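You operate a simulated robot arm through the tools that you are given. There is no shell and no other tool. Be economical: measure what you need, move in short steps, check, and stop when the job is done.

Carry out the task below with a simulated two-armed robot. There is one attempt and no reset: what you move stays moved.

TASK
Take the flower press from the wide table drawer and tighten it.
Fine: stand it on the packing table, shut the drawer, hold the press with the other hand and turn the wing nut to the red mark.

Only the result counts: the job must be done as asked and must still hold three seconds after the hand-in. Knocking over, shifting, dropping, spilling or breaking anything else fails it.

THE ROBOT
Two 6-joint arms with two-finger parallel grippers on one trunk, on a base that drives. Base frame: it is fixed to the floor where the robot stands at the start and does not move with it; the origin is under the middle of the robot, x ahead of it, y to its left, z up. Units: m, rad, N and s.
The left shoulder is at the start at [0.06, 0.187, 0.847], the right one opposite. With the tool pointing down near the work surface each hand reaches from about 0.28 to 0.62 m from the robot's upright axis, wherever it stands, measured 20 degrees to its own side. Places, roughly: top of the packing table [0.8, -0.3, 0.7]; wide table drawer [0.6, 0, 0.6]; wing nut [0.7, 0, 0.7]. Payload 1.57 kg a hand.
The TCP of each hand is the grasp point between the finger pads, 0.03 m short of the fingertips. In the tool frame z runs along the fingers and y along their closing line. The gripper opens to 0.11 m. The fingers are 0.024 m wide and 0.012 m thick; the gripper's body (0.048 by 0.112 m) begins 0.078 m behind the TCP.
Orientation is that of the tool frame in the base frame, as a unit quaternion [w, x, y, z]. With the fingers straight down and closing along the base's y, the tool's x points along the base's -x, its y along +y and its z along -z.

THE INTERFACE
- The arms move only by the tool send_rows. It takes "left_moves", "right_moves" or both (then of equal length, played together; a hand with none holds still); each is a list of rows, each an object of numbers (a shift or turn left out is 0, a gripper value left out holds the last): "tx", "ty", "tz": the shift along the tool's x, y, z in m; "rx", "ry", "rz": the turn, a rotation vector about the tool's x, y, z in rad. In form: [{"tx": .., "ty": .., "tz": .., "rx": .., "ry": .., "rz": ..}, ...]. A call has 1 to 12 rows; each row is the pose to reach, as a shift and turn from the pose commanded when the call began, along the tool's axes at that moment. "left_claw" and "right_claw" are, for a hand that has rows, the gripper command, from -1 (shut) to 1 (fully open), values between in proportion, set as the call begins (left out, the last holds). Rows are played at 5 a second. More than 0.05 m and 0.15 rad between two rows, or a gripper value outside its range, and nothing of the call is played. Where a pose cannot be reached the arm comes as near as it can. A force on the tool above 70 N (or 10 N above the force at the start of the call, whichever is more), or a blocked arm, ends the call early, and 0.2 s more pass. The fingers move at their own pace (about 0.153 m/s each) and stop on an object; they squeeze with about 29 N. The grip force told is the motor's: it shows also when the fingers shut on nothing. Time passes only in rows, and 0.2 s behind the last, so rows that repeat a pose let the fingers close. The reply holds the time, the measured pose of the TCP, the force on the tool along the base axes, the opening and the grip force, in the units named above and with some noise, with the torque about the TCP (base axes, N m) and any sound that the robot's microphone picked up.
- Cameras (640 x 400 px; columns grow to the right, rows downward): "scene" is now at [0.0023, 0.0029, 1.3706]; the picture's right is [0.07, -1.00, 0.00], its down [-0.83, -0.06, -0.55] and it looks along [0.55, 0.04, -0.83] (base axes); focal length 283 px, centre (320, 200). "left" rides on the left gripper at [0.07, -0.016, -0.141] in its tool frame; the picture's right is [0.23, 0.97, 0.00], its down [-0.86, 0.20, -0.48] and it looks along [-0.47, 0.11, 0.88] (tool axes); focal length 222 px, centre (320, 200). "right" rides on the right gripper at [0.07, 0.016, -0.141] in its tool frame; the picture's right is [-0.23, 0.97, 0.00], its down [-0.86, -0.20, -0.48] and it looks along [-0.47, -0.11, 0.88] (tool axes); focal length 222 px, centre (320, 200). There is no depth. A picture from a camera that has moved, and an enlarged one, comes with that camera's place and axes in the base frame and with its lens. The place of the scene camera against the robot may be out by one fixed shift of up to 0.018 m in any direction.
- grab_frame(camera): a new picture of that camera. No time passes.
- move_column(by): slides the trunk up (or, below 0, down) by that many m; the arms and the scene camera ride with it, the base frame stays. It gives what a move gives, with no picture.
- roll_base(legs): drives the robot by 1 to 6 legs, each [ahead, left, turn to the left] in m, m and rad, along the robot's own axes; the way and the turn of a leg run together, so that a leg with both is an arc; at most 1.5 m and 3.142 rad a leg. The arms and the cameras ride along, it lands a little off, and it stops where it bumps. It gives what a move gives.
- aim_head(pan, tilt): turns the head with the scene camera to pan (to the left, within 1.501 rad either way) and tilt (down, from -0.506 to 1.204), counted from straight ahead of the robot. It gives what a move gives.
- inspect(camera, box): a new picture of the part [left, top, right, bottom] of that camera's present view, enlarged. No time passes.
- sign_off(): hands the job in; it is judged then, once.

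Go step by step. Nothing tells you exact positions but the pictures and the camera data: compare them with the known pose of the tool, close in by small moves and look again before you grip or let go. The budget is 120 turns and 88 pictures, counting those below and the enlarged ones. Unless the task says otherwise, let go and move clear before handing in, and close with one line.

The tools are called after "Emit:" by a JSON object that holds its "method" and its "body". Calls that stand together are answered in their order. send_rows: Moves the arms, as the interface text tells. Its arguments: {"type":"object","properties":{"left_moves":{"type":"array","items":{"type":"object","properties":{"tx":{"type":"number"},"ty":{"type":"number"},"tz":{"type":"number"},"rx":{"type":"number"},"ry":{"type":"number"},"rz":{"type":"number"}}}},"left_claw":{"type":"number"},"right_moves":{"type":"array","items":{"type":"object","properties":{"tx":{"type":"number"},"ty":{"type":"number"},"tz":{"type":"number"},"rx":{"type":"number"},"ry":{"type":"number"},"rz":{"type":"number"}}}},"right_claw":{"type":"number"}},"required":[]} The other tools are called the same way: move_column (by) slides the trunk up or down; roll_base (legs) drives the base; aim_head (pan, tilt) turns the head that bears the scene camera; grab_frame (camera) takes a picture; inspect (camera, box) takes an enlarged picture of a part of a camera's view; sign_off () hands the job in.

At the start:

```text
t: 0.0
left_eef_pos: [0.4719, 0.1588, 0.9552]
left_tcp_rot: [0.0, 0.0, 1.0, -0.002]
left_ft_force: [-0.1, 0.3, 0.7]
left_torque: [-0.02, -0.01, -0.03]
left_gripper_width: 0.1099
left_gripper_force: 0.0
right_eef_pos: [0.3864, -0.126, 1.0068]
right_tcp_rot: [0.0, 0.0, 1.0, 0.0]
right_ft_force: [-0.1, 0.3, 0.1]
right_torque: [-0.01, -0.01, -0.03]
right_gripper_width: 0.1099
right_gripper_force: 0.1
trunk travel left (down, up): [-0.475, 0.515]
robot x, y, heading: [-0.0002, 0.0018, 0.002]
head pan, tilt: [0.073, 0.983]
```

scene: 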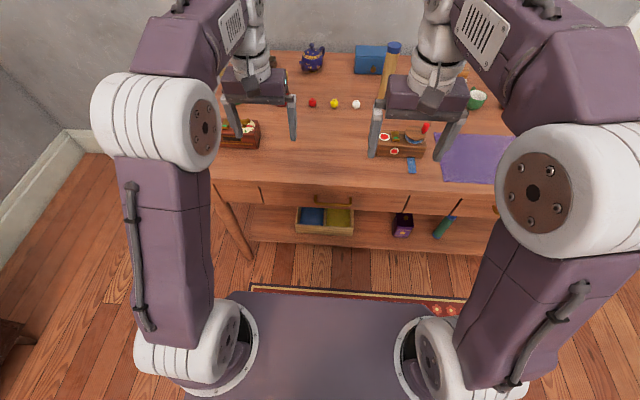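
right: 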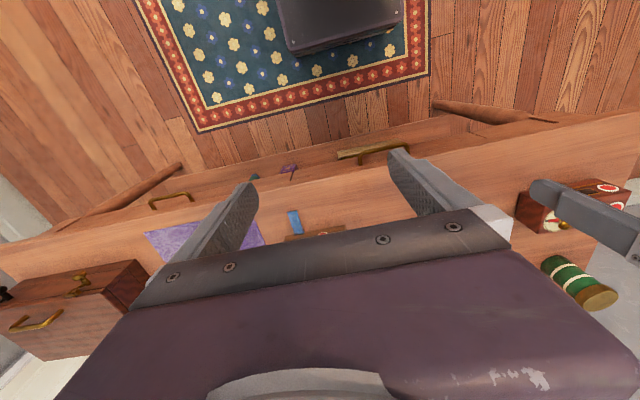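
left: 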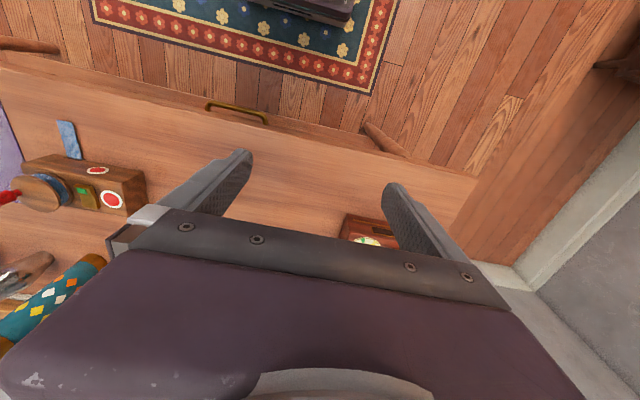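

I see the table ahead with a wide drawer (brass handle near x 0.5, y 0) and a smaller drawer to the right. I'll look closer at the drawer front and the table top first.

Emit:
{"method": "inspect", "body": {"camera": "scene", "box": [200, 140, 520, 260]}}

Emit:
{"method": "inspect", "body": {"camera": "scene", "box": [200, 30, 520, 200]}}

```text
2.00 times, centred on (360, 200) of scene
camera zoom: at [0.0023, 0.0029, 1.3706], right [0.07, -1.0, 0.0], down [-0.83, -0.06, -0.55], along [0.55, 0.04, -0.83], focal length 566 px, centre (240, 200)
```

zoom: 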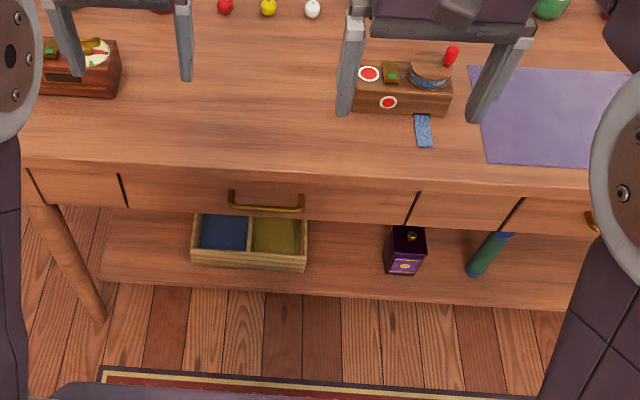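

```text
2.00 times, centred on (360, 115) of scene
camera zoom: at [0.0023, 0.0029, 1.3706], right [0.07, -1.0, 0.0], down [-0.83, -0.06, -0.55], along [0.55, 0.04, -0.83], focal length 566 px, centre (240, 370)
```

zoom: 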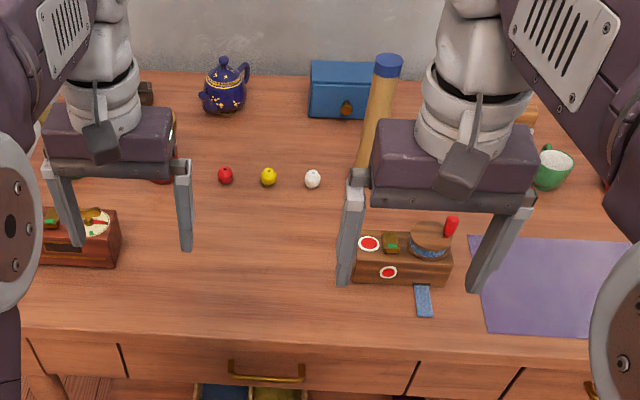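

The handle bar sits about at x 0.50, y 0, z 0.62. I'll back the base off 0.2 m to get working room and turn the head to look at the drawer front.

Emit:
{"method": "roll_base", "body": {"legs": [[-0.2, 0, 0]]}}

Emit:
{"method": "aim_head", "body": {"pan": 0.0, "tilt": 0.75}}

Emit:
{"method": "grab_frame", "body": {"camera": "scene"}}

```text
t: 1.6
left_eef_pos: [0.2707, 0.1583, 0.9564]
left_tcp_rot: [0.0, 0.0, 1.0, -0.001]
left_ft_force: [0.4, 1.2, 0.1]
left_torque: [-0.02, -0.04, 0.0]
left_gripper_width: 0.1099
left_gripper_force: 0.1
right_eef_pos: [0.1867, -0.1249, 1.0077]
right_tcp_rot: [0.0, 0.0, 1.0, -0.001]
right_ft_force: [0.0, -0.1, 0.8]
right_torque: [0.02, -0.04, -0.01]
right_gripper_width: 0.1099
right_gripper_force: 0.0
trunk travel left (down, up): [-0.475, 0.515]
robot x, y, heading: [-0.199, -0.0014, 0.001]
head pan, tilt: [0.073, 0.983]
```

```text
t: 2.4
left_eef_pos: [0.2723, 0.1596, 0.9554]
left_tcp_rot: [0.0, 0.0, 1.0, -0.001]
left_ft_force: [0.2, 0.3, -0.6]
left_torque: [0.0, -0.02, 0.01]
left_gripper_width: 0.1102
left_gripper_force: 0.1
right_eef_pos: [0.1855, -0.1258, 1.0052]
right_tcp_rot: [0.001, 0.0, 1.0, 0.0]
right_ft_force: [0.8, 0.0, -0.3]
right_torque: [-0.02, -0.02, -0.01]
right_gripper_width: 0.1099
right_gripper_force: 0.1
trunk travel left (down, up): [-0.475, 0.515]
robot x, y, heading: [-0.1992, -0.0001, -0.002]
head pan, tilt: [0.0, 0.75]
```

```text
82 pictures are left
camera scene: at [-0.1851, -0.0022, 1.3885], right [0.0, -1.0, 0.0], down [-0.68, 0.0, -0.73], along [0.73, 0.0, -0.68], focal length 283 px, centre (320, 200)
```

scene: 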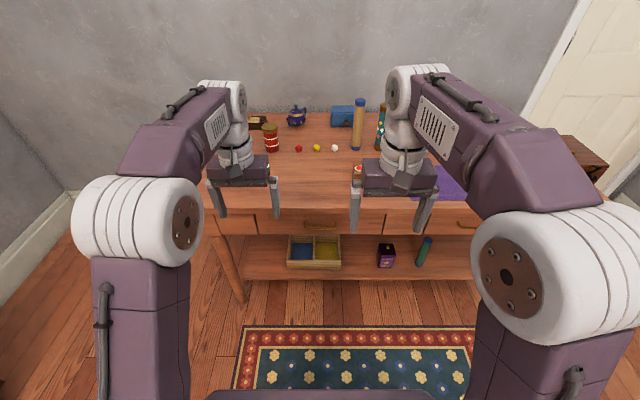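

The handle is at about x 0.48–0.50, z 0.62–0.65. I'll turn the left hand to point forward with its fingers closing vertically.

Emit:
{"method": "send_rows", "body": {"left_moves": [{"rx": -0.0806, "ry": -0.0806, "rz": 0.0806, "tx": -0.01}, {"rx": -0.1612, "ry": -0.1612, "rz": 0.1612, "tx": -0.02}, {"rx": -0.2418, "ry": -0.2418, "rz": 0.2418, "tx": -0.03}, {"rx": -0.3224, "ry": -0.3224, "rz": 0.3224, "tx": -0.04}, {"rx": -0.403, "ry": -0.403, "rz": 0.403, "tx": -0.05}, {"rx": -0.4836, "ry": -0.4836, "rz": 0.4836, "tx": -0.06}, {"rx": -0.5642, "ry": -0.5642, "rz": 0.5642, "tx": -0.07}, {"rx": -0.6045, "ry": -0.6045, "rz": 0.6045, "tx": -0.08}]}}

Emit:
{"method": "send_rows", "body": {"left_moves": [{"rx": -0.0806, "ry": -0.0806, "rz": 0.0806}, {"rx": -0.1612, "ry": -0.1612, "rz": 0.1612}, {"rx": -0.2418, "ry": -0.2418, "rz": 0.2418}, {"rx": -0.3224, "ry": -0.3224, "rz": 0.3224}, {"rx": -0.403, "ry": -0.403, "rz": 0.403}, {"rx": -0.4836, "ry": -0.4836, "rz": 0.4836}, {"rx": -0.5642, "ry": -0.5642, "rz": 0.5642}, {"rx": -0.6045, "ry": -0.6045, "rz": 0.6045}]}}

```text
t: 4.2
left_eef_pos: [0.3527, 0.1568, 0.9557]
left_tcp_rot: [0.289, 0.289, 0.866, 0.288]
left_ft_force: [0.3, -0.4, -0.1]
left_torque: [0.03, 0.02, 0.0]
left_gripper_width: 0.1099
left_gripper_force: 0.1
right_eef_pos: [0.1863, -0.1237, 1.0066]
right_tcp_rot: [0.0, 0.0, 1.0, -0.001]
right_ft_force: [0.0, -0.4, -0.2]
right_torque: [0.01, 0.03, -0.02]
right_gripper_width: 0.1101
right_gripper_force: 0.1
trunk travel left (down, up): [-0.475, 0.515]
robot x, y, heading: [-0.2012, -0.0009, -0.001]
head pan, tilt: [0.0, 0.75]
```

```text
t: 6.0
left_eef_pos: [0.3455, 0.1278, 0.9585]
left_tcp_rot: [0.496, 0.496, 0.504, 0.504]
left_ft_force: [0.0, 0.1, 0.0]
left_torque: [0.01, 0.01, 0.0]
left_gripper_width: 0.1102
left_gripper_force: 0.0
left hand out of reach, approached as far as the arm can: row 7, 8
right_eef_pos: [0.1876, -0.1246, 1.0063]
right_tcp_rot: [0.0, 0.001, 1.0, -0.001]
right_ft_force: [-0.4, -0.1, 0.6]
right_torque: [0.0, -0.01, -0.01]
right_gripper_width: 0.11
right_gripper_force: 0.0
trunk travel left (down, up): [-0.475, 0.515]
robot x, y, heading: [-0.1999, -0.0011, -0.002]
head pan, tilt: [0.0, 0.75]
```

The hand is now horizontal. I lower it in front of the drawer, still short of the table edge, and look through its camera.

Emit:
{"method": "send_rows", "body": {"left_moves": [{"ty": -0.04, "tx": -0.01}, {"ty": -0.08, "tx": -0.02}, {"ty": -0.12, "tx": -0.03}, {"ty": -0.16, "tx": -0.05}, {"ty": -0.2, "tx": -0.06}, {"ty": -0.24, "tx": -0.07}, {"ty": -0.28, "tx": -0.08}, {"ty": -0.31, "tx": -0.1}]}}

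Emit:
{"method": "grab_frame", "body": {"camera": "left"}}

Emit:
{"method": "grab_frame", "body": {"camera": "scene"}}

```text
t: 7.8
left_eef_pos: [0.3451, 0.0272, 0.6478]
left_tcp_rot: [0.5, 0.499, 0.5, 0.501]
left_ft_force: [0.2, 0.1, -0.4]
left_torque: [0.0, 0.01, -0.03]
left_gripper_width: 0.1102
left_gripper_force: 0.0
right_eef_pos: [0.186, -0.1254, 1.0069]
right_tcp_rot: [0.0, 0.0, 1.0, 0.0]
right_ft_force: [-0.4, 1.4, -0.9]
right_torque: [0.02, 0.03, 0.0]
right_gripper_width: 0.1099
right_gripper_force: 0.1
trunk travel left (down, up): [-0.475, 0.515]
robot x, y, heading: [-0.1999, 0.0013, -0.003]
head pan, tilt: [0.0, 0.75]
```

```text
81 pictures are left
camera left: at [0.2044, 0.0964, 0.632], right [0.0, 0.23, 0.97], down [-0.48, -0.86, 0.2], along [0.88, -0.47, 0.11], focal length 222 px, centre (320, 200)
```

left: 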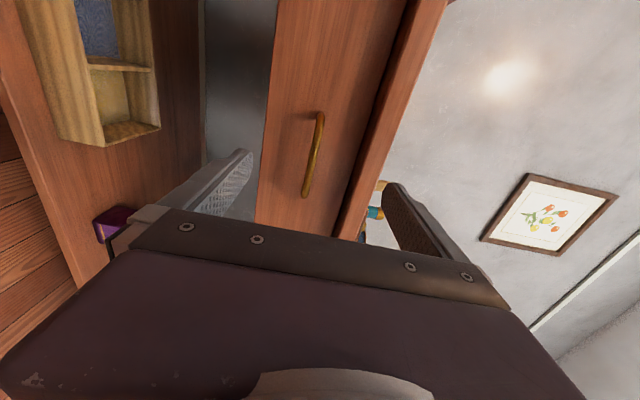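

```text
80 pictures are left
camera scene: at [-0.1853, -0.0028, 1.3886], right [0.0, -1.0, 0.0], down [-0.68, 0.0, -0.73], along [0.73, 0.0, -0.68], focal length 283 px, centre (320, 200)
```

scene: 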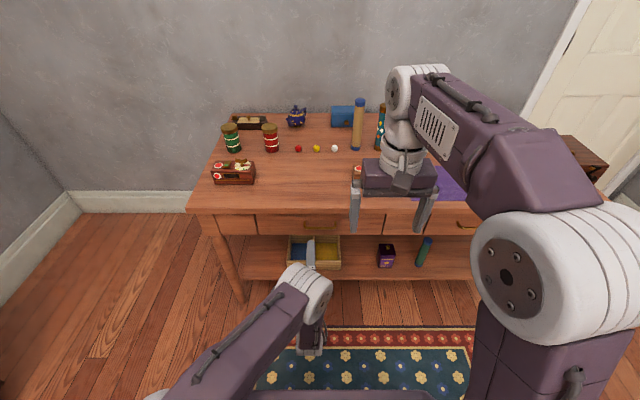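

The bar is at about x 0.505, y −0.004, z 0.645, and the hand is nearly level with it. I'll narrow the fingers and come closer.

Emit:
{"method": "send_rows", "body": {"left_moves": [{"tx": -0.015}, {"tx": -0.031, "tz": 0.04}, {"tx": -0.031, "tz": 0.08}, {"tx": -0.031, "tz": 0.1}], "left_claw": 0.0}}

Emit:
{"method": "grab_frame", "body": {"camera": "left"}}

```text
t: 8.8
left_eef_pos: [0.4467, -0.0038, 0.6497]
left_tcp_rot: [0.5, 0.5, 0.5, 0.5]
left_ft_force: [0.4, 0.0, -0.3]
left_torque: [-0.02, 0.02, -0.01]
left_gripper_width: 0.0549
left_gripper_force: 0.1
right_eef_pos: [0.1871, -0.1252, 1.0056]
right_tcp_rot: [0.0, -0.001, 1.0, 0.0]
right_ft_force: [1.1, 0.4, 0.3]
right_torque: [0.0, -0.02, -0.01]
right_gripper_width: 0.1099
right_gripper_force: 0.1
trunk travel left (down, up): [-0.475, 0.515]
robot x, y, heading: [-0.1981, -0.0006, 0.002]
head pan, tilt: [0.0, 0.75]
```

```text
79 pictures are left
camera left: at [0.3054, 0.0657, 0.6327], right [0.0, 0.23, 0.97], down [-0.48, -0.85, 0.2], along [0.88, -0.47, 0.11], focal length 222 px, centre (320, 200)
```

left: 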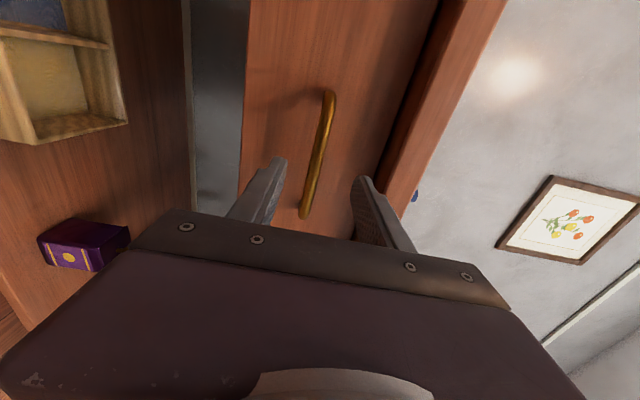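

The second view agrees: bar at x≈0.50, z≈0.643. I'll go in and grip.

Emit:
{"method": "send_rows", "body": {"left_moves": [{"ty": -0.006, "tz": 0.02}, {"ty": -0.006, "tz": 0.045}]}}

Emit:
{"method": "send_rows", "body": {"left_moves": [{"tz": 0.0}, {"tz": 0.0}, {"tz": 0.0}], "left_claw": -1}}

Emit:
{"method": "grab_frame", "body": {"camera": "left"}}

```text
t: 9.3
left_eef_pos: [0.4862, -0.0033, 0.643]
left_tcp_rot: [0.5, 0.5, 0.5, 0.5]
left_ft_force: [-42.5, 4.0, 7.7]
left_torque: [-0.21, 0.93, 0.1]
left_gripper_width: 0.052
left_gripper_force: 0.1
right_eef_pos: [0.1804, -0.1237, 1.0087]
right_tcp_rot: [0.002, 0.0, 1.0, 0.0]
right_ft_force: [0.5, -0.2, -0.7]
right_torque: [0.0, 0.02, -0.02]
right_gripper_width: 0.1102
right_gripper_force: 0.0
trunk travel left (down, up): [-0.475, 0.515]
robot x, y, heading: [-0.199, -0.0006, 0.002]
head pan, tilt: [0.0, 0.75]
```

```text
t: 10.2
left_eef_pos: [0.4871, -0.0034, 0.6417]
left_tcp_rot: [0.501, 0.501, 0.498, 0.5]
left_ft_force: [-55.6, -0.9, -6.6]
left_torque: [0.07, -0.38, -0.02]
left_gripper_width: 0.0109
left_gripper_force: 28.4
right_eef_pos: [0.1809, -0.1252, 1.0078]
right_tcp_rot: [0.003, -0.001, 1.0, 0.0]
right_ft_force: [-0.3, 0.0, -0.3]
right_torque: [-0.06, 0.01, -0.02]
right_gripper_width: 0.1103
right_gripper_force: 0.1
trunk travel left (down, up): [-0.475, 0.515]
robot x, y, heading: [-0.1995, -0.0004, 0.002]
head pan, tilt: [0.0, 0.75]
```

```text
78 pictures are left
camera left: at [0.3456, 0.0655, 0.6274], right [0.0, 0.23, 0.97], down [-0.48, -0.85, 0.2], along [0.88, -0.47, 0.11], focal length 222 px, centre (320, 200)
```

left: 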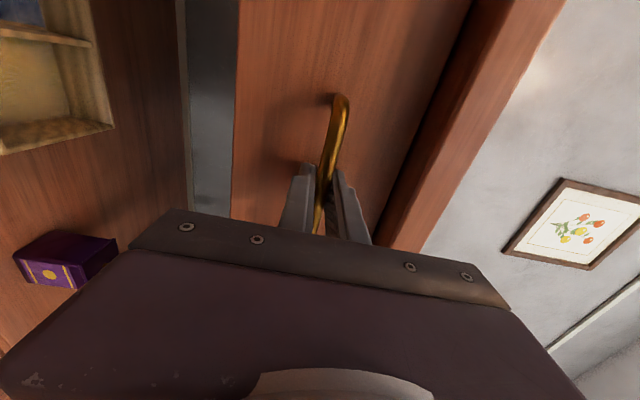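

The bar is gripped (width 0.011) with the fingertips touching the drawer front. Pulling the drawer out now.

Emit:
{"method": "send_rows", "body": {"left_moves": [{"tz": -0.015}, {"tz": -0.03}, {"tz": -0.05}, {"tz": -0.07}, {"tz": -0.09}, {"tz": -0.11}, {"tz": -0.13}, {"tz": -0.15}, {"tz": -0.17}]}}

Emit:
{"method": "grab_frame", "body": {"camera": "scene"}}

```text
t: 12.2
left_eef_pos: [0.3186, -0.0043, 0.6448]
left_tcp_rot: [0.501, 0.499, 0.5, 0.5]
left_ft_force: [0.1, -7.0, 7.5]
left_torque: [0.17, 0.05, 0.05]
left_gripper_width: 0.0109
left_gripper_force: 29.0
right_eef_pos: [0.1851, -0.1249, 1.007]
right_tcp_rot: [0.0, 0.0, 1.0, 0.0]
right_ft_force: [-0.2, 0.1, 0.1]
right_torque: [-0.05, 0.0, 0.07]
right_gripper_width: 0.1098
right_gripper_force: 0.1
trunk travel left (down, up): [-0.475, 0.515]
robot x, y, heading: [-0.1988, 0.0021, -0.004]
head pan, tilt: [0.0, 0.75]
```

```text
77 pictures are left
camera scene: at [-0.1867, -0.0032, 1.3886], right [0.0, -1.0, 0.0], down [-0.68, 0.0, -0.73], along [0.73, 0.0, -0.68], focal length 283 px, centre (320, 200)
```

scene: 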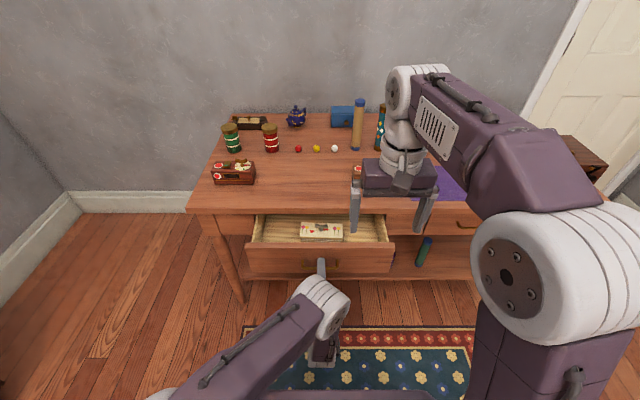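

The drawer slid open and a flower-painted thing shows inside. Let me zoom in on it.

Emit:
{"method": "inspect", "body": {"camera": "scene", "box": [240, 200, 400, 300]}}

```text
4.00 times, centred on (320, 250) of scene
camera zoom: at [-0.1867, -0.0032, 1.3886], right [0.0, -1.0, 0.0], down [-0.68, 0.0, -0.73], along [0.73, 0.0, -0.68], focal length 1132 px, centre (320, 0)
```

zoom: 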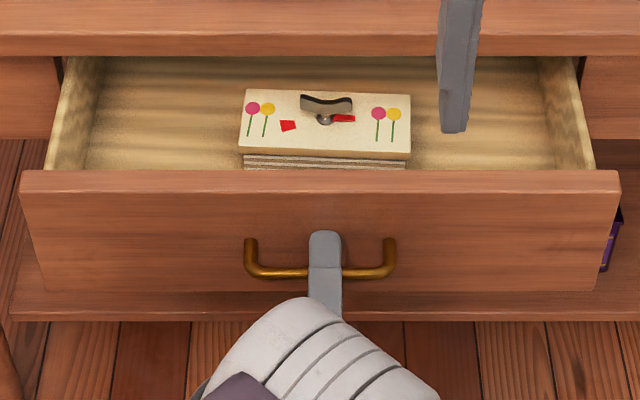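

The press lies in the drawer at about x 0.45, y −0.01, about 0.07 m deep and 0.145 m wide. I'll pull the drawer a little more so the hand clears the table edge.

Emit:
{"method": "send_rows", "body": {"left_moves": [{"tz": -0.02}, {"tz": -0.04}, {"tz": -0.06}, {"tz": -0.075}]}}

Emit:
{"method": "grab_frame", "body": {"camera": "scene"}}

```text
t: 13.2
left_eef_pos: [0.2449, -0.0036, 0.6427]
left_tcp_rot: [0.5, 0.499, 0.501, 0.5]
left_ft_force: [-0.2, -5.7, 8.1]
left_torque: [0.06, 0.04, 0.41]
left_gripper_width: 0.0109
left_gripper_force: 28.8
right_eef_pos: [0.1846, -0.125, 1.0077]
right_tcp_rot: [0.0, 0.0, 1.0, 0.0]
right_ft_force: [0.0, 0.3, 0.5]
right_torque: [0.01, -0.01, 0.0]
right_gripper_width: 0.1102
right_gripper_force: 0.2
trunk travel left (down, up): [-0.475, 0.515]
robot x, y, heading: [-0.2017, 0.0028, -0.002]
head pan, tilt: [0.0, 0.75]
```

```text
75 pictures are left
camera scene: at [-0.1866, -0.0033, 1.3886], right [0.0, -1.0, 0.0], down [-0.68, 0.0, -0.73], along [0.73, 0.0, -0.68], focal length 283 px, centre (320, 200)
```

scene: 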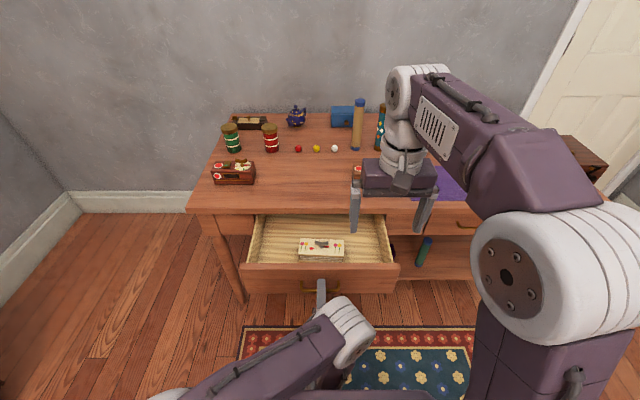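

The drawer is out 0.24 m. I release the handle and roll back a little so the left hand clears it.

Emit:
{"method": "send_rows", "body": {"left_moves": [{"tz": 0.0}, {"tz": 0.0}], "left_claw": 0.0}}

Emit:
{"method": "roll_base", "body": {"legs": [[-0.12, 0, 0]]}}

```text
t: 13.8
left_eef_pos: [0.2464, -0.0033, 0.6423]
left_tcp_rot: [0.499, 0.501, 0.5, 0.5]
left_ft_force: [-0.2, 0.8, -0.6]
left_torque: [-0.02, 0.04, 0.01]
left_gripper_width: 0.0551
left_gripper_force: 0.0
right_eef_pos: [0.187, -0.1244, 1.0061]
right_tcp_rot: [0.0, 0.001, 1.0, 0.0]
right_ft_force: [-0.2, 1.2, 0.8]
right_torque: [-0.02, -0.01, 0.02]
right_gripper_width: 0.1095
right_gripper_force: 0.1
trunk travel left (down, up): [-0.475, 0.515]
robot x, y, heading: [-0.1978, -0.0004, -0.0]
head pan, tilt: [0.0, 0.75]
```

```text
t: 15.0
left_eef_pos: [0.1252, -0.0041, 0.6439]
left_tcp_rot: [0.502, 0.5, 0.499, 0.499]
left_ft_force: [0.2, 0.1, -0.3]
left_torque: [0.01, 0.01, 0.04]
left_gripper_width: 0.0548
left_gripper_force: 0.0
right_eef_pos: [0.065, -0.1258, 1.0073]
right_tcp_rot: [0.0, 0.001, 1.0, 0.0]
right_ft_force: [-0.3, -0.2, 0.3]
right_torque: [-0.01, -0.01, 0.02]
right_gripper_width: 0.1098
right_gripper_force: 0.0
trunk travel left (down, up): [-0.475, 0.515]
robot x, y, heading: [-0.3217, 0.0012, -0.005]
head pan, tilt: [0.0, 0.75]
```

The hand is clear of the handle. I raise the left hand and turn it to point down with its fingers closing along x.

Emit:
{"method": "send_rows", "body": {"left_moves": [{"ty": 0.04}, {"ty": 0.08, "rx": 0.14}, {"ty": 0.12, "rx": 0.28}, {"ty": 0.16, "rx": 0.42}, {"ty": 0.2, "rx": 0.56, "tx": 0.02}, {"ty": 0.24, "rx": 0.7, "tx": 0.04}, {"ty": 0.27, "rx": 0.85, "tx": 0.06}, {"ty": 0.3, "rx": 1.0, "tx": 0.08}, {"ty": 0.3, "rx": 1.14, "tx": 0.1}, {"ty": 0.3, "rx": 1.28, "tx": 0.1, "tz": 0.02}, {"ty": 0.3, "rx": 1.43, "tx": 0.1, "tz": 0.04}, {"ty": 0.3, "rx": 1.571, "tx": 0.1, "tz": 0.06}], "left_claw": 1.0}}

Emit:
{"method": "roll_base", "body": {"legs": [[0.2, 0, 0]]}}

Emit:
{"method": "grab_frame", "body": {"camera": "scene"}}

```text
t: 17.6
left_eef_pos: [0.1869, 0.0952, 0.9411]
left_tcp_rot: [0.0, 0.707, 0.707, -0.003]
left_ft_force: [0.5, -0.5, -0.2]
left_torque: [0.0, -0.01, 0.0]
left_gripper_width: 0.11
left_gripper_force: 0.0
right_eef_pos: [0.0683, -0.1259, 1.0064]
right_tcp_rot: [-0.001, 0.001, 1.0, 0.0]
right_ft_force: [0.2, 0.2, -1.1]
right_torque: [0.0, 0.03, -0.02]
right_gripper_width: 0.11
right_gripper_force: 0.1
trunk travel left (down, up): [-0.475, 0.515]
robot x, y, heading: [-0.3212, -0.0008, 0.002]
head pan, tilt: [0.0, 0.75]
```

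```text
t: 19.2
left_eef_pos: [0.385, 0.0952, 0.9421]
left_tcp_rot: [0.0, 0.708, 0.706, -0.001]
left_ft_force: [0.6, -1.3, -0.4]
left_torque: [0.0, 0.01, -0.02]
left_gripper_width: 0.11
left_gripper_force: 0.0
right_eef_pos: [0.2646, -0.1264, 1.0069]
right_tcp_rot: [-0.001, 0.001, 1.0, -0.001]
right_ft_force: [0.9, -0.2, -0.8]
right_torque: [0.01, 0.03, 0.0]
right_gripper_width: 0.1102
right_gripper_force: 0.2
trunk travel left (down, up): [-0.475, 0.515]
robot x, y, heading: [-0.1232, 0.0021, -0.002]
head pan, tilt: [0.0, 0.75]
```

```text
74 pictures are left
camera scene: at [-0.1058, -0.0024, 1.3885], right [0.0, -1.0, 0.0], down [-0.68, 0.0, -0.73], along [0.73, 0.0, -0.68], focal length 283 px, centre (320, 200)
```

scene: 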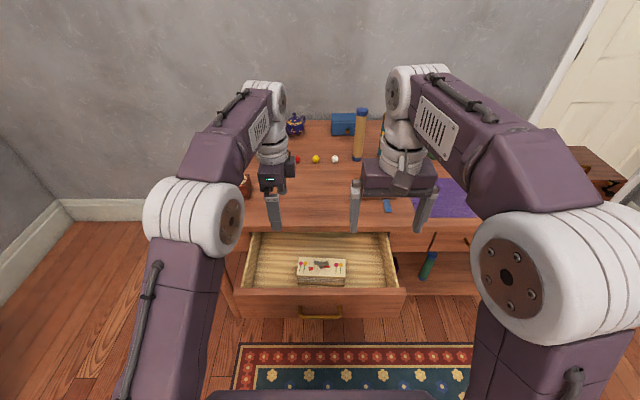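

Emit:
{"method": "inspect", "body": {"camera": "scene", "box": [272, 245, 372, 305]}}

Emit:
{"method": "grab_frame", "body": {"camera": "left"}}

```text
6.40 times, centred on (322, 275) of scene
camera zoom: at [-0.1058, -0.0024, 1.3885], right [0.0, -1.0, 0.0], down [-0.68, 0.0, -0.73], along [0.73, 0.0, -0.68], focal length 1812 px, centre (307, -280)
```

zoom: 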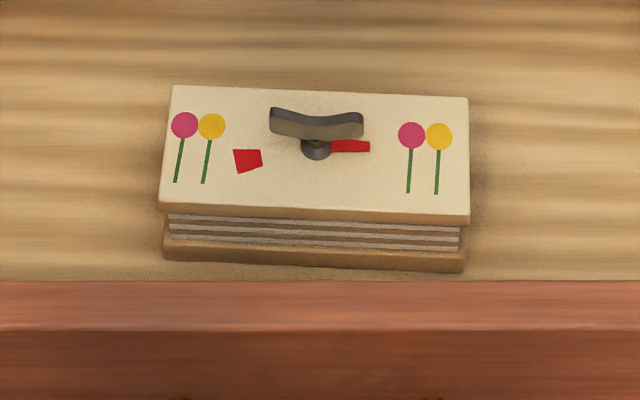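

```text
72 pictures are left
camera left: at [0.3695, 0.1656, 1.0839], right [0.97, 0.23, 0.0], down [0.2, -0.85, 0.48], along [0.11, -0.47, -0.88], focal length 222 px, centre (320, 200)
```

left: 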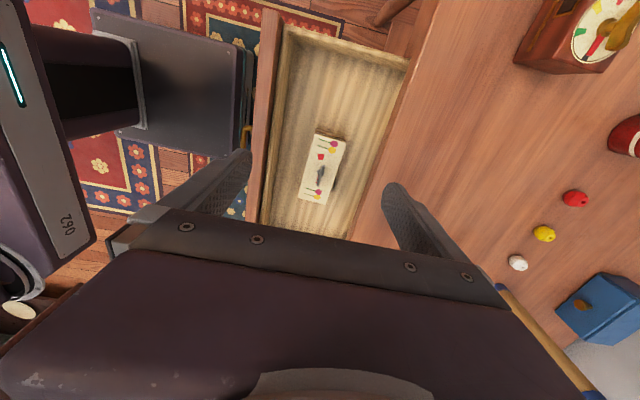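

The press lies near x 0.40, y −0.005, top around z 0.65; its nut carries a red pointer (pointing right) and a red diamond is painted on the left of the plate. I bring the left hand above it and look again.

Emit:
{"method": "send_rows", "body": {"left_moves": [{"tx": -0.04, "ty": 0.005}, {"tx": -0.08, "ty": 0.015, "tz": 0.03}, {"tx": -0.1, "ty": 0.02, "tz": 0.06}, {"tx": -0.1, "ty": 0.02, "tz": 0.1}, {"tx": -0.1, "ty": 0.02, "tz": 0.13}]}}

Emit:
{"method": "grab_frame", "body": {"camera": "left"}}

Emit:
{"method": "grab_frame", "body": {"camera": "scene"}}

```text
refused: row 2 steps farther than a row can; nothing moved
```

```text
71 pictures are left
camera left: at [0.3695, 0.1656, 1.0839], right [0.97, 0.23, 0.0], down [0.2, -0.85, 0.48], along [0.11, -0.47, -0.88], focal length 222 px, centre (320, 200)
```

left: 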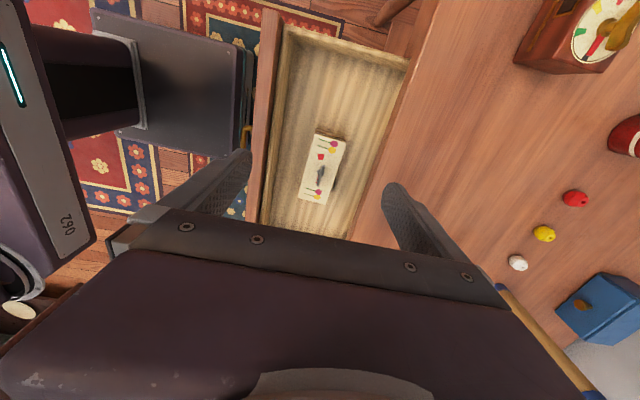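

```text
70 pictures are left
camera scene: at [-0.1058, -0.0024, 1.3885], right [0.0, -1.0, 0.0], down [-0.68, 0.0, -0.73], along [0.73, 0.0, -0.68], focal length 283 px, centre (320, 200)
```

scene: 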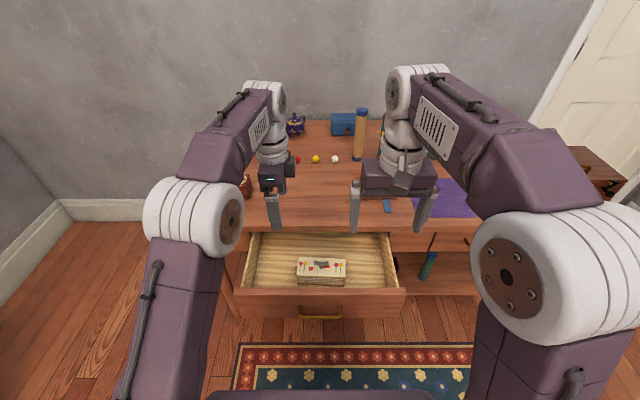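

The call was refused for too large a step. I send it again with smaller steps.

Emit:
{"method": "send_rows", "body": {"left_moves": [{"tx": -0.03}, {"tx": -0.06, "ty": 0.01, "tz": 0.02}, {"tx": -0.09, "ty": 0.02, "tz": 0.04}, {"tx": -0.1, "ty": 0.02, "tz": 0.08}, {"tx": -0.1, "ty": 0.02, "tz": 0.12}]}}

Emit:
{"method": "grab_frame", "body": {"camera": "left"}}

Emit:
{"method": "grab_frame", "body": {"camera": "scene"}}

```text
t: 20.4
left_eef_pos: [0.4031, -0.0053, 0.8215]
left_tcp_rot: [0.0, 0.708, 0.706, 0.0]
left_ft_force: [0.7, -0.3, 0.3]
left_torque: [0.03, 0.0, -0.02]
left_gripper_width: 0.1097
left_gripper_force: 0.1
right_eef_pos: [0.2659, -0.1253, 1.007]
right_tcp_rot: [-0.001, 0.001, 1.0, 0.001]
right_ft_force: [-0.7, -0.7, 0.2]
right_torque: [0.0, 0.0, 0.01]
right_gripper_width: 0.1101
right_gripper_force: 0.0
trunk travel left (down, up): [-0.475, 0.515]
robot x, y, heading: [-0.1202, 0.0033, -0.0]
head pan, tilt: [0.0, 0.75]
```

```text
69 pictures are left
camera left: at [0.3888, 0.0641, 0.9638], right [0.97, 0.23, 0.0], down [0.2, -0.85, 0.48], along [0.11, -0.47, -0.88], focal length 222 px, centre (320, 200)
```

left: 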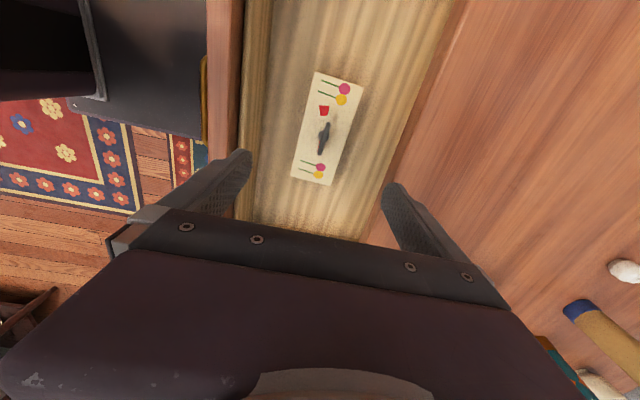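

```text
68 pictures are left
camera scene: at [-0.106, -0.0025, 1.3886], right [0.0, -1.0, 0.0], down [-0.68, 0.0, -0.73], along [0.73, 0.0, -0.68], focal length 283 px, centre (320, 200)
```

scene: 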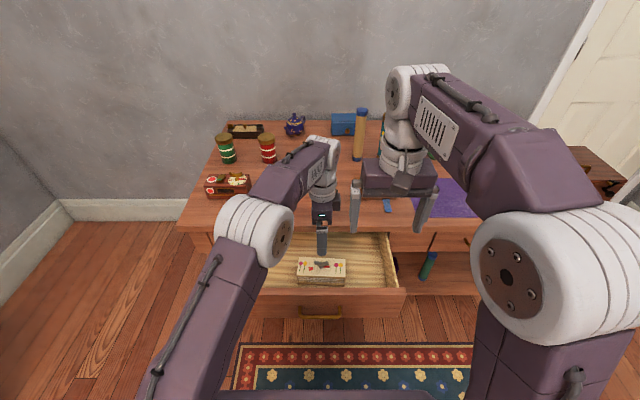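

The nut triangulates to (0.410, −0.003, 0.663), and the press is about 0.143 × 0.06 m with a yaw of −0.03 rad. I descend most of the way over it and check.

Emit:
{"method": "send_rows", "body": {"left_moves": [{"tx": 0.002, "ty": 0.006, "tz": 0.04, "rz": 0.03}, {"tx": 0.002, "ty": 0.006, "tz": 0.08, "rz": 0.03}, {"tx": 0.002, "ty": 0.006, "tz": 0.12, "rz": 0.03}, {"tx": 0.002, "ty": 0.006, "tz": 0.15, "rz": 0.03}]}}

Emit:
{"method": "grab_frame", "body": {"camera": "left"}}

Emit:
{"method": "inspect", "body": {"camera": "scene", "box": [260, 190, 400, 310]}}

```text
t: 21.4
left_eef_pos: [0.4108, -0.0019, 0.6714]
left_tcp_rot: [0.0, 0.718, 0.696, -0.001]
left_ft_force: [0.3, -0.6, -0.5]
left_torque: [-0.02, 0.05, -0.02]
left_gripper_width: 0.1099
left_gripper_force: 0.3
right_eef_pos: [0.2641, -0.1259, 1.0068]
right_tcp_rot: [0.0, 0.001, 1.0, -0.001]
right_ft_force: [0.4, 0.0, 0.2]
right_torque: [-0.04, 0.0, 0.01]
right_gripper_width: 0.1102
right_gripper_force: 0.0
trunk travel left (down, up): [-0.475, 0.515]
robot x, y, heading: [-0.1226, 0.0002, -0.001]
head pan, tilt: [0.0, 0.75]
```

```text
67 pictures are left
camera left: at [0.398, 0.0678, 0.8138], right [0.98, 0.2, 0.0], down [0.17, -0.86, 0.48], along [0.09, -0.47, -0.88], focal length 222 px, centre (320, 200)
```

left: 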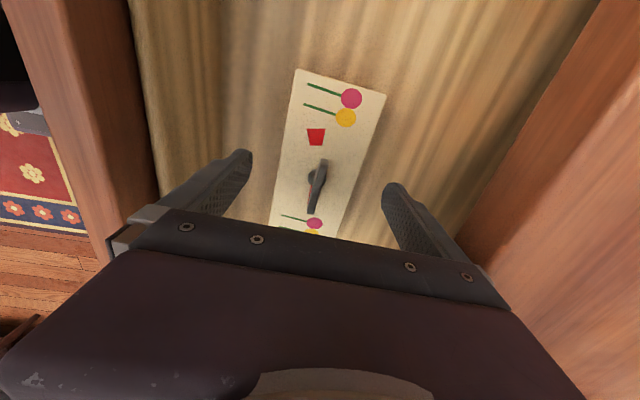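

```text
3.33 times, centred on (330, 250) of scene
camera zoom: at [-0.1064, -0.0025, 1.3886], right [0.0, -1.0, 0.0], down [-0.68, 0.0, -0.73], along [0.73, 0.0, -0.68], focal length 944 px, centre (287, 33)
```

zoom: 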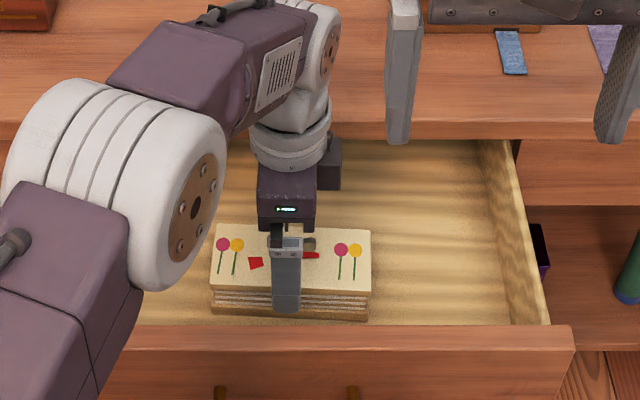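

The fingers straddle the press well. I go down the last 28 mm and close.

Emit:
{"method": "send_rows", "body": {"left_moves": [{"tz": 0.012}, {"tz": 0.022}, {"tz": 0.029}]}}

Emit:
{"method": "send_rows", "body": {"left_moves": [{"tz": 0.0}, {"tz": 0.0}, {"tz": 0.0}], "left_claw": -1}}

Emit:
{"method": "inspect", "body": {"camera": "scene", "box": [270, 225, 370, 295]}}

```text
t: 22.2
left_eef_pos: [0.4113, -0.003, 0.6431]
left_tcp_rot: [0.001, 0.718, 0.696, -0.001]
left_ft_force: [-0.1, -0.5, 0.3]
left_torque: [-0.01, 0.03, 0.0]
left_gripper_width: 0.1099
left_gripper_force: 0.0
right_eef_pos: [0.2647, -0.1259, 1.0068]
right_tcp_rot: [0.0, 0.0, 1.0, 0.0]
right_ft_force: [-0.1, -0.1, -0.2]
right_torque: [0.01, -0.03, 0.02]
right_gripper_width: 0.1098
right_gripper_force: 0.1
trunk travel left (down, up): [-0.475, 0.515]
robot x, y, heading: [-0.1235, -0.0015, -0.003]
head pan, tilt: [0.0, 0.75]
```

```text
t: 23.0
left_eef_pos: [0.4116, -0.0027, 0.6434]
left_tcp_rot: [0.001, 0.718, 0.696, 0.0]
left_ft_force: [1.2, 0.1, 0.8]
left_torque: [-0.04, 0.0, -0.07]
left_gripper_width: 0.068
left_gripper_force: 28.7
right_eef_pos: [0.2655, -0.1258, 1.006]
right_tcp_rot: [0.0, 0.001, 1.0, 0.001]
right_ft_force: [-0.5, 0.3, -0.1]
right_torque: [0.0, 0.0, 0.02]
right_gripper_width: 0.1101
right_gripper_force: 0.0
trunk travel left (down, up): [-0.475, 0.515]
robot x, y, heading: [-0.1212, -0.0025, -0.002]
head pan, tilt: [0.0, 0.75]
```

```text
5.71 times, centred on (320, 260) of scene
camera zoom: at [-0.1066, -0.0025, 1.3885], right [0.0, -1.0, 0.0], down [-0.68, 0.0, -0.73], along [0.73, 0.0, -0.68], focal length 1618 px, centre (320, -143)
```

zoom: 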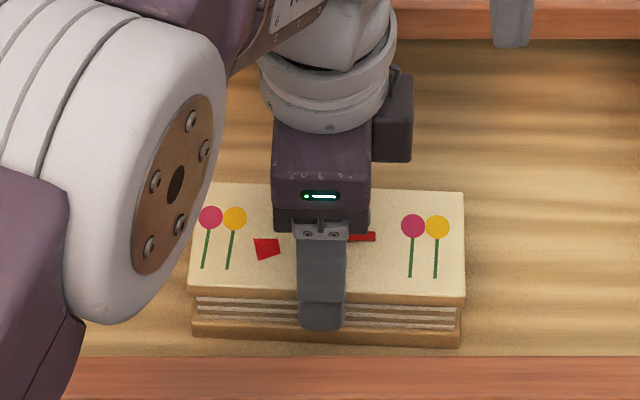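

The press is gripped (width 0.068). I lift it straight up and check.

Emit:
{"method": "send_rows", "body": {"left_moves": [{"tz": -0.015}, {"tz": -0.03}, {"tz": -0.06}, {"tz": -0.1}, {"tz": -0.14}, {"tz": -0.18}, {"tz": -0.22}, {"tz": -0.25}]}}

Emit:
{"method": "grab_frame", "body": {"camera": "scene"}}

Emit:
{"method": "grab_frame", "body": {"camera": "left"}}

```text
t: 24.8
left_eef_pos: [0.4096, -0.0019, 0.8933]
left_tcp_rot: [-0.001, 0.718, 0.696, -0.001]
left_ft_force: [0.0, 0.3, -3.6]
left_torque: [0.01, -0.01, 0.03]
left_gripper_width: 0.0679
left_gripper_force: 28.7
right_eef_pos: [0.265, -0.1266, 1.0051]
right_tcp_rot: [0.0, 0.002, 1.0, 0.0]
right_ft_force: [0.2, -0.1, -0.1]
right_torque: [-0.02, -0.01, 0.0]
right_gripper_width: 0.11
right_gripper_force: 0.0
trunk travel left (down, up): [-0.475, 0.515]
robot x, y, heading: [-0.1214, -0.0002, 0.001]
head pan, tilt: [0.0, 0.75]
```

```text
64 pictures are left
camera scene: at [-0.1061, -0.0025, 1.3885], right [0.0, -1.0, 0.0], down [-0.68, 0.0, -0.73], along [0.73, 0.0, -0.68], focal length 283 px, centre (320, 200)
```

scene: 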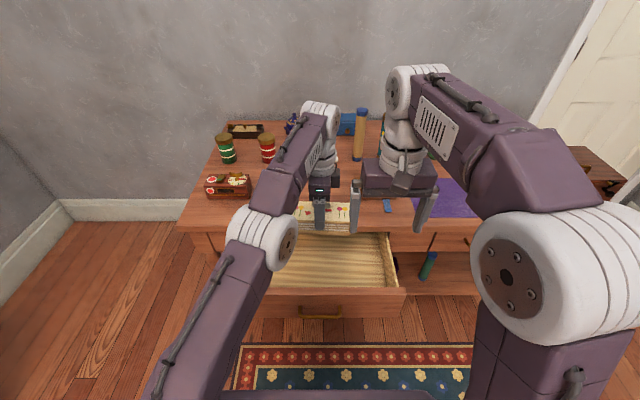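

```text
63 pictures are left
camera left: at [0.396, 0.0685, 1.0348], right [0.98, 0.2, 0.0], down [0.17, -0.86, 0.48], along [0.09, -0.47, -0.88], focal length 222 px, centre (320, 200)
```

left: 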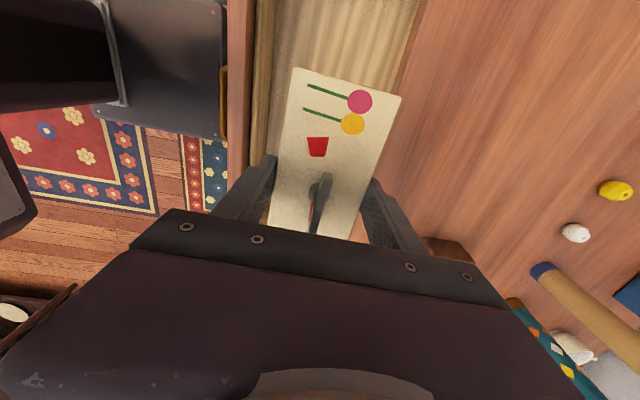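

The press came up cleanly. I drive forward 0.14 m to bring it over the table's front area.

Emit:
{"method": "roll_base", "body": {"legs": [[0.14, 0, 0]]}}

Emit:
{"method": "grab_frame", "body": {"camera": "scene"}}

Emit:
{"method": "grab_frame", "body": {"camera": "left"}}

```text
t: 26.1
left_eef_pos: [0.5503, -0.0024, 0.8923]
left_tcp_rot: [0.0, 0.718, 0.696, -0.001]
left_ft_force: [0.1, -0.6, -2.3]
left_torque: [-0.02, 0.0, 0.04]
left_gripper_width: 0.0678
left_gripper_force: 28.9
right_eef_pos: [0.4076, -0.1256, 1.006]
right_tcp_rot: [-0.001, 0.0, 1.0, 0.0]
right_ft_force: [-0.1, 0.4, 0.0]
right_torque: [0.01, 0.03, 0.0]
right_gripper_width: 0.1099
right_gripper_force: 0.1
trunk travel left (down, up): [-0.475, 0.515]
robot x, y, heading: [0.0181, -0.0031, 0.0]
head pan, tilt: [0.0, 0.75]
```

```text
62 pictures are left
camera scene: at [0.0355, -0.0027, 1.3885], right [0.0, -1.0, 0.0], down [-0.68, 0.0, -0.73], along [0.73, 0.0, -0.68], focal length 283 px, centre (320, 200)
```

scene: 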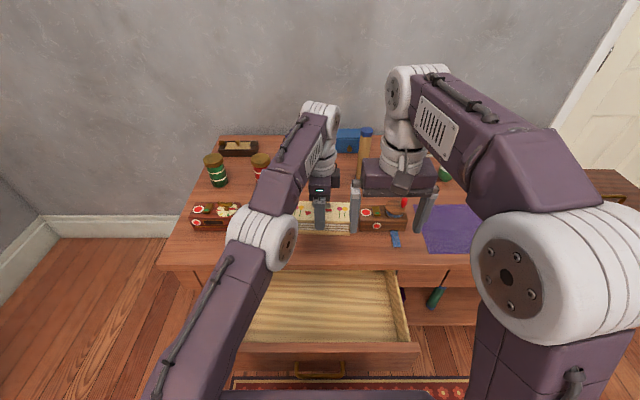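

```text
61 pictures are left
camera left: at [0.5376, 0.0677, 1.0341], right [0.98, 0.2, 0.0], down [0.17, -0.86, 0.48], along [0.09, -0.47, -0.88], focal length 222 px, centre (320, 200)
```

left: 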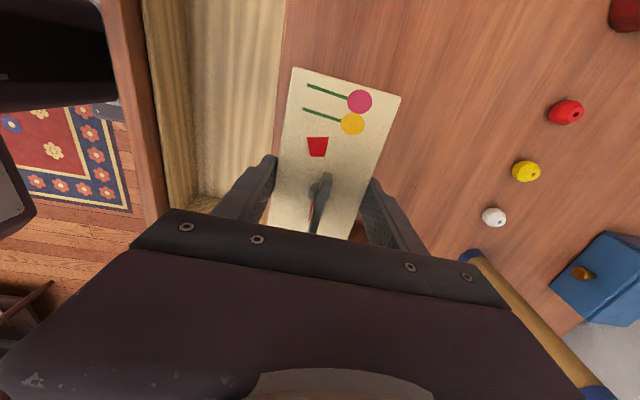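

Table edge is near x 0.49, free area between the little box (right, y<−0.12) and the trinkets on the left. I move to (0.585, 0.015) and lower partway.

Emit:
{"method": "send_rows", "body": {"left_moves": [{"ty": 0.018, "tx": 0.01}, {"ty": 0.035, "tx": 0.018}, {"ty": 0.035, "tx": 0.018, "tz": 0.03}, {"ty": 0.035, "tx": 0.018, "tz": 0.06}, {"ty": 0.035, "tx": 0.018, "tz": 0.09}]}}

Emit:
{"method": "grab_frame", "body": {"camera": "scene"}}

```text
t: 27.3
left_eef_pos: [0.5835, 0.0151, 0.8024]
left_tcp_rot: [0.001, 0.719, 0.695, 0.0]
left_ft_force: [-0.6, -1.0, -2.6]
left_torque: [0.0, -0.01, 0.01]
left_gripper_width: 0.0678
left_gripper_force: 28.7
left hand out of reach, approached as far as the arm can: row 1, 2, 3, 4
right_eef_pos: [0.4057, -0.1265, 1.0059]
right_tcp_rot: [0.0, 0.001, 1.0, 0.0]
right_ft_force: [0.7, -0.8, -0.6]
right_torque: [-0.04, -0.04, 0.0]
right_gripper_width: 0.11
right_gripper_force: 0.2
trunk travel left (down, up): [-0.475, 0.515]
robot x, y, heading: [0.0182, -0.0001, -0.003]
head pan, tilt: [0.0, 0.75]
```

```text
60 pictures are left
camera scene: at [0.034, -0.0028, 1.3886], right [0.0, -1.0, 0.0], down [-0.68, 0.0, -0.73], along [0.73, 0.0, -0.68], focal length 283 px, centre (320, 200)
```

scene: 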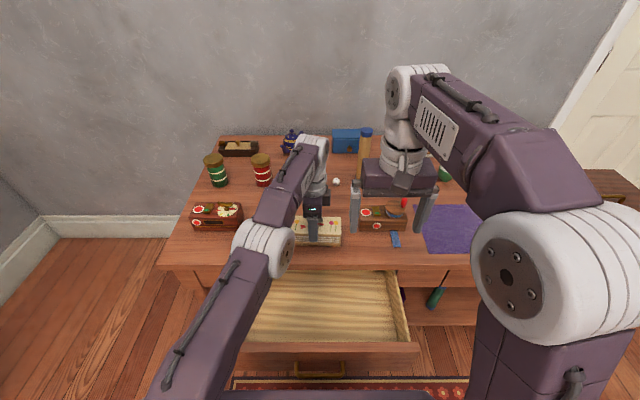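

Now in reach at this height. I lower in small steps watching the force.

Emit:
{"method": "send_rows", "body": {"left_moves": [{"tz": 0.012}, {"tz": 0.024}, {"tz": 0.035}]}}

Emit:
{"method": "inspect", "body": {"camera": "scene", "box": [270, 190, 370, 265]}}

```text
t: 28.1
left_eef_pos: [0.5837, 0.0145, 0.7753]
left_tcp_rot: [0.007, 0.719, 0.695, 0.005]
left_ft_force: [0.9, 1.3, 53.7]
left_torque: [0.54, 1.8, -0.08]
left_gripper_width: 0.0677
left_gripper_force: 29.0
right_eef_pos: [0.3996, -0.1258, 1.0112]
right_tcp_rot: [0.003, 0.001, 1.0, 0.001]
right_ft_force: [0.0, 0.3, 0.0]
right_torque: [-0.01, -0.06, 0.04]
right_gripper_width: 0.1098
right_gripper_force: 0.0
trunk travel left (down, up): [-0.475, 0.515]
robot x, y, heading: [0.0229, -0.0, 0.0]
head pan, tilt: [0.0, 0.75]
```

```text
5.33 times, centred on (320, 228) of scene
camera zoom: at [0.0253, -0.0028, 1.3894], right [0.0, -1.0, 0.0], down [-0.68, 0.0, -0.74], along [0.74, 0.0, -0.68], focal length 1510 px, centre (320, 53)
```

zoom: 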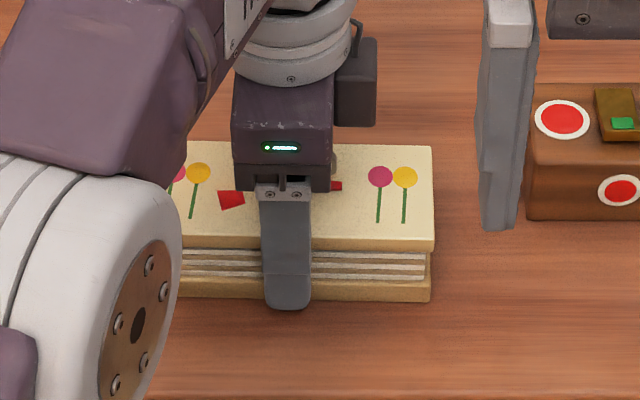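

The press (or fingertips) touches the table at TCP z≈0.775. I relax the push, then open.

Emit:
{"method": "send_rows", "body": {"left_moves": [{"tz": -0.004}, {"tz": -0.008}]}}

Emit:
{"method": "send_rows", "body": {"left_moves": [{"tz": 0.0}, {"tz": 0.0}, {"tz": 0.0}], "left_claw": 1}}

Emit:
{"method": "send_rows", "body": {"left_moves": [{"tz": -0.03}, {"tz": -0.06}, {"tz": -0.1}, {"tz": -0.14}, {"tz": -0.18}]}}

Emit:
{"method": "grab_frame", "body": {"camera": "scene"}}

Emit:
{"method": "grab_frame", "body": {"camera": "left"}}

```text
t: 28.7
left_eef_pos: [0.5852, 0.015, 0.7742]
left_tcp_rot: [-0.002, 0.718, 0.696, -0.002]
left_ft_force: [-0.8, 1.3, 0.4]
left_torque: [-0.32, -0.06, -0.15]
left_gripper_width: 0.0677
left_gripper_force: 28.9
right_eef_pos: [0.4063, -0.1264, 1.0059]
right_tcp_rot: [0.0, 0.001, 1.0, 0.0]
right_ft_force: [0.4, 0.8, -0.5]
right_torque: [-0.01, 0.03, -0.03]
right_gripper_width: 0.11
right_gripper_force: 0.1
trunk travel left (down, up): [-0.475, 0.515]
robot x, y, heading: [0.0175, 0.0003, -0.001]
head pan, tilt: [0.0, 0.75]
```

```text
t: 29.5
left_eef_pos: [0.5868, 0.0142, 0.7753]
left_tcp_rot: [0.001, 0.718, 0.696, -0.001]
left_ft_force: [0.0, 1.0, -0.2]
left_torque: [0.0, 0.0, -0.01]
left_gripper_width: 0.11
left_gripper_force: 0.1
right_eef_pos: [0.4057, -0.1259, 1.0068]
right_tcp_rot: [-0.001, 0.002, 1.0, 0.0]
right_ft_force: [-0.7, 0.2, 0.0]
right_torque: [0.0, -0.04, 0.02]
right_gripper_width: 0.11
right_gripper_force: 0.1
trunk travel left (down, up): [-0.475, 0.515]
robot x, y, heading: [0.0197, -0.0015, 0.002]
head pan, tilt: [0.0, 0.75]
```

```text
t: 30.7
left_eef_pos: [0.5345, 0.0312, 0.9459]
left_tcp_rot: [0.001, 0.718, 0.696, 0.0]
left_ft_force: [-0.6, 0.7, 1.2]
left_torque: [-0.01, -0.07, 0.01]
left_gripper_width: 0.1098
left_gripper_force: 0.0
left hand out of reach, approached as far as the arm can: row 1, 2, 3, 4, 5
right_eef_pos: [0.4019, -0.1259, 1.008]
right_tcp_rot: [0.001, 0.0, 1.0, -0.001]
right_ft_force: [-0.2, 0.6, 0.8]
right_torque: [-0.01, -0.06, 0.0]
right_gripper_width: 0.11
right_gripper_force: 0.1
trunk travel left (down, up): [-0.475, 0.515]
robot x, y, heading: [0.0206, -0.0031, -0.003]
head pan, tilt: [0.0, 0.75]
```

```text
58 pictures are left
camera scene: at [0.031, -0.0024, 1.3885], right [0.0, -1.0, 0.0], down [-0.68, 0.0, -0.73], along [0.73, 0.0, -0.68], focal length 283 px, centre (320, 200)
```

scene: 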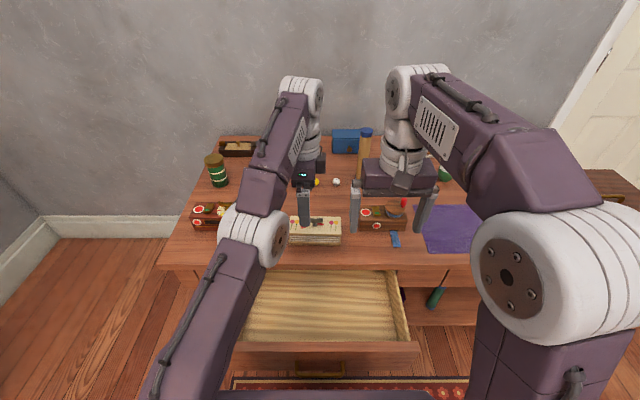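

```text
57 pictures are left
camera left: at [0.52, 0.1011, 1.0882], right [0.98, 0.2, 0.0], down [0.17, -0.86, 0.48], along [0.09, -0.47, -0.88], focal length 222 px, centre (320, 200)
```

left: 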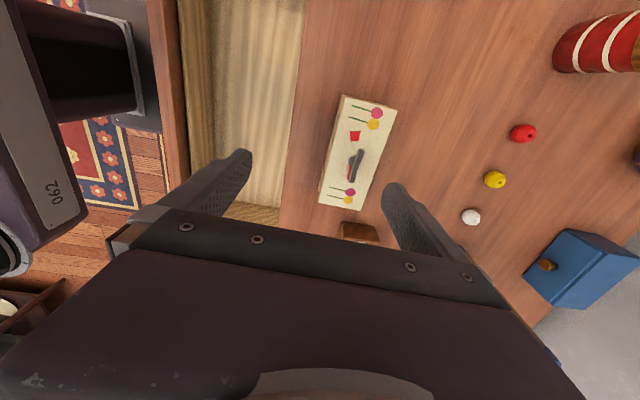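

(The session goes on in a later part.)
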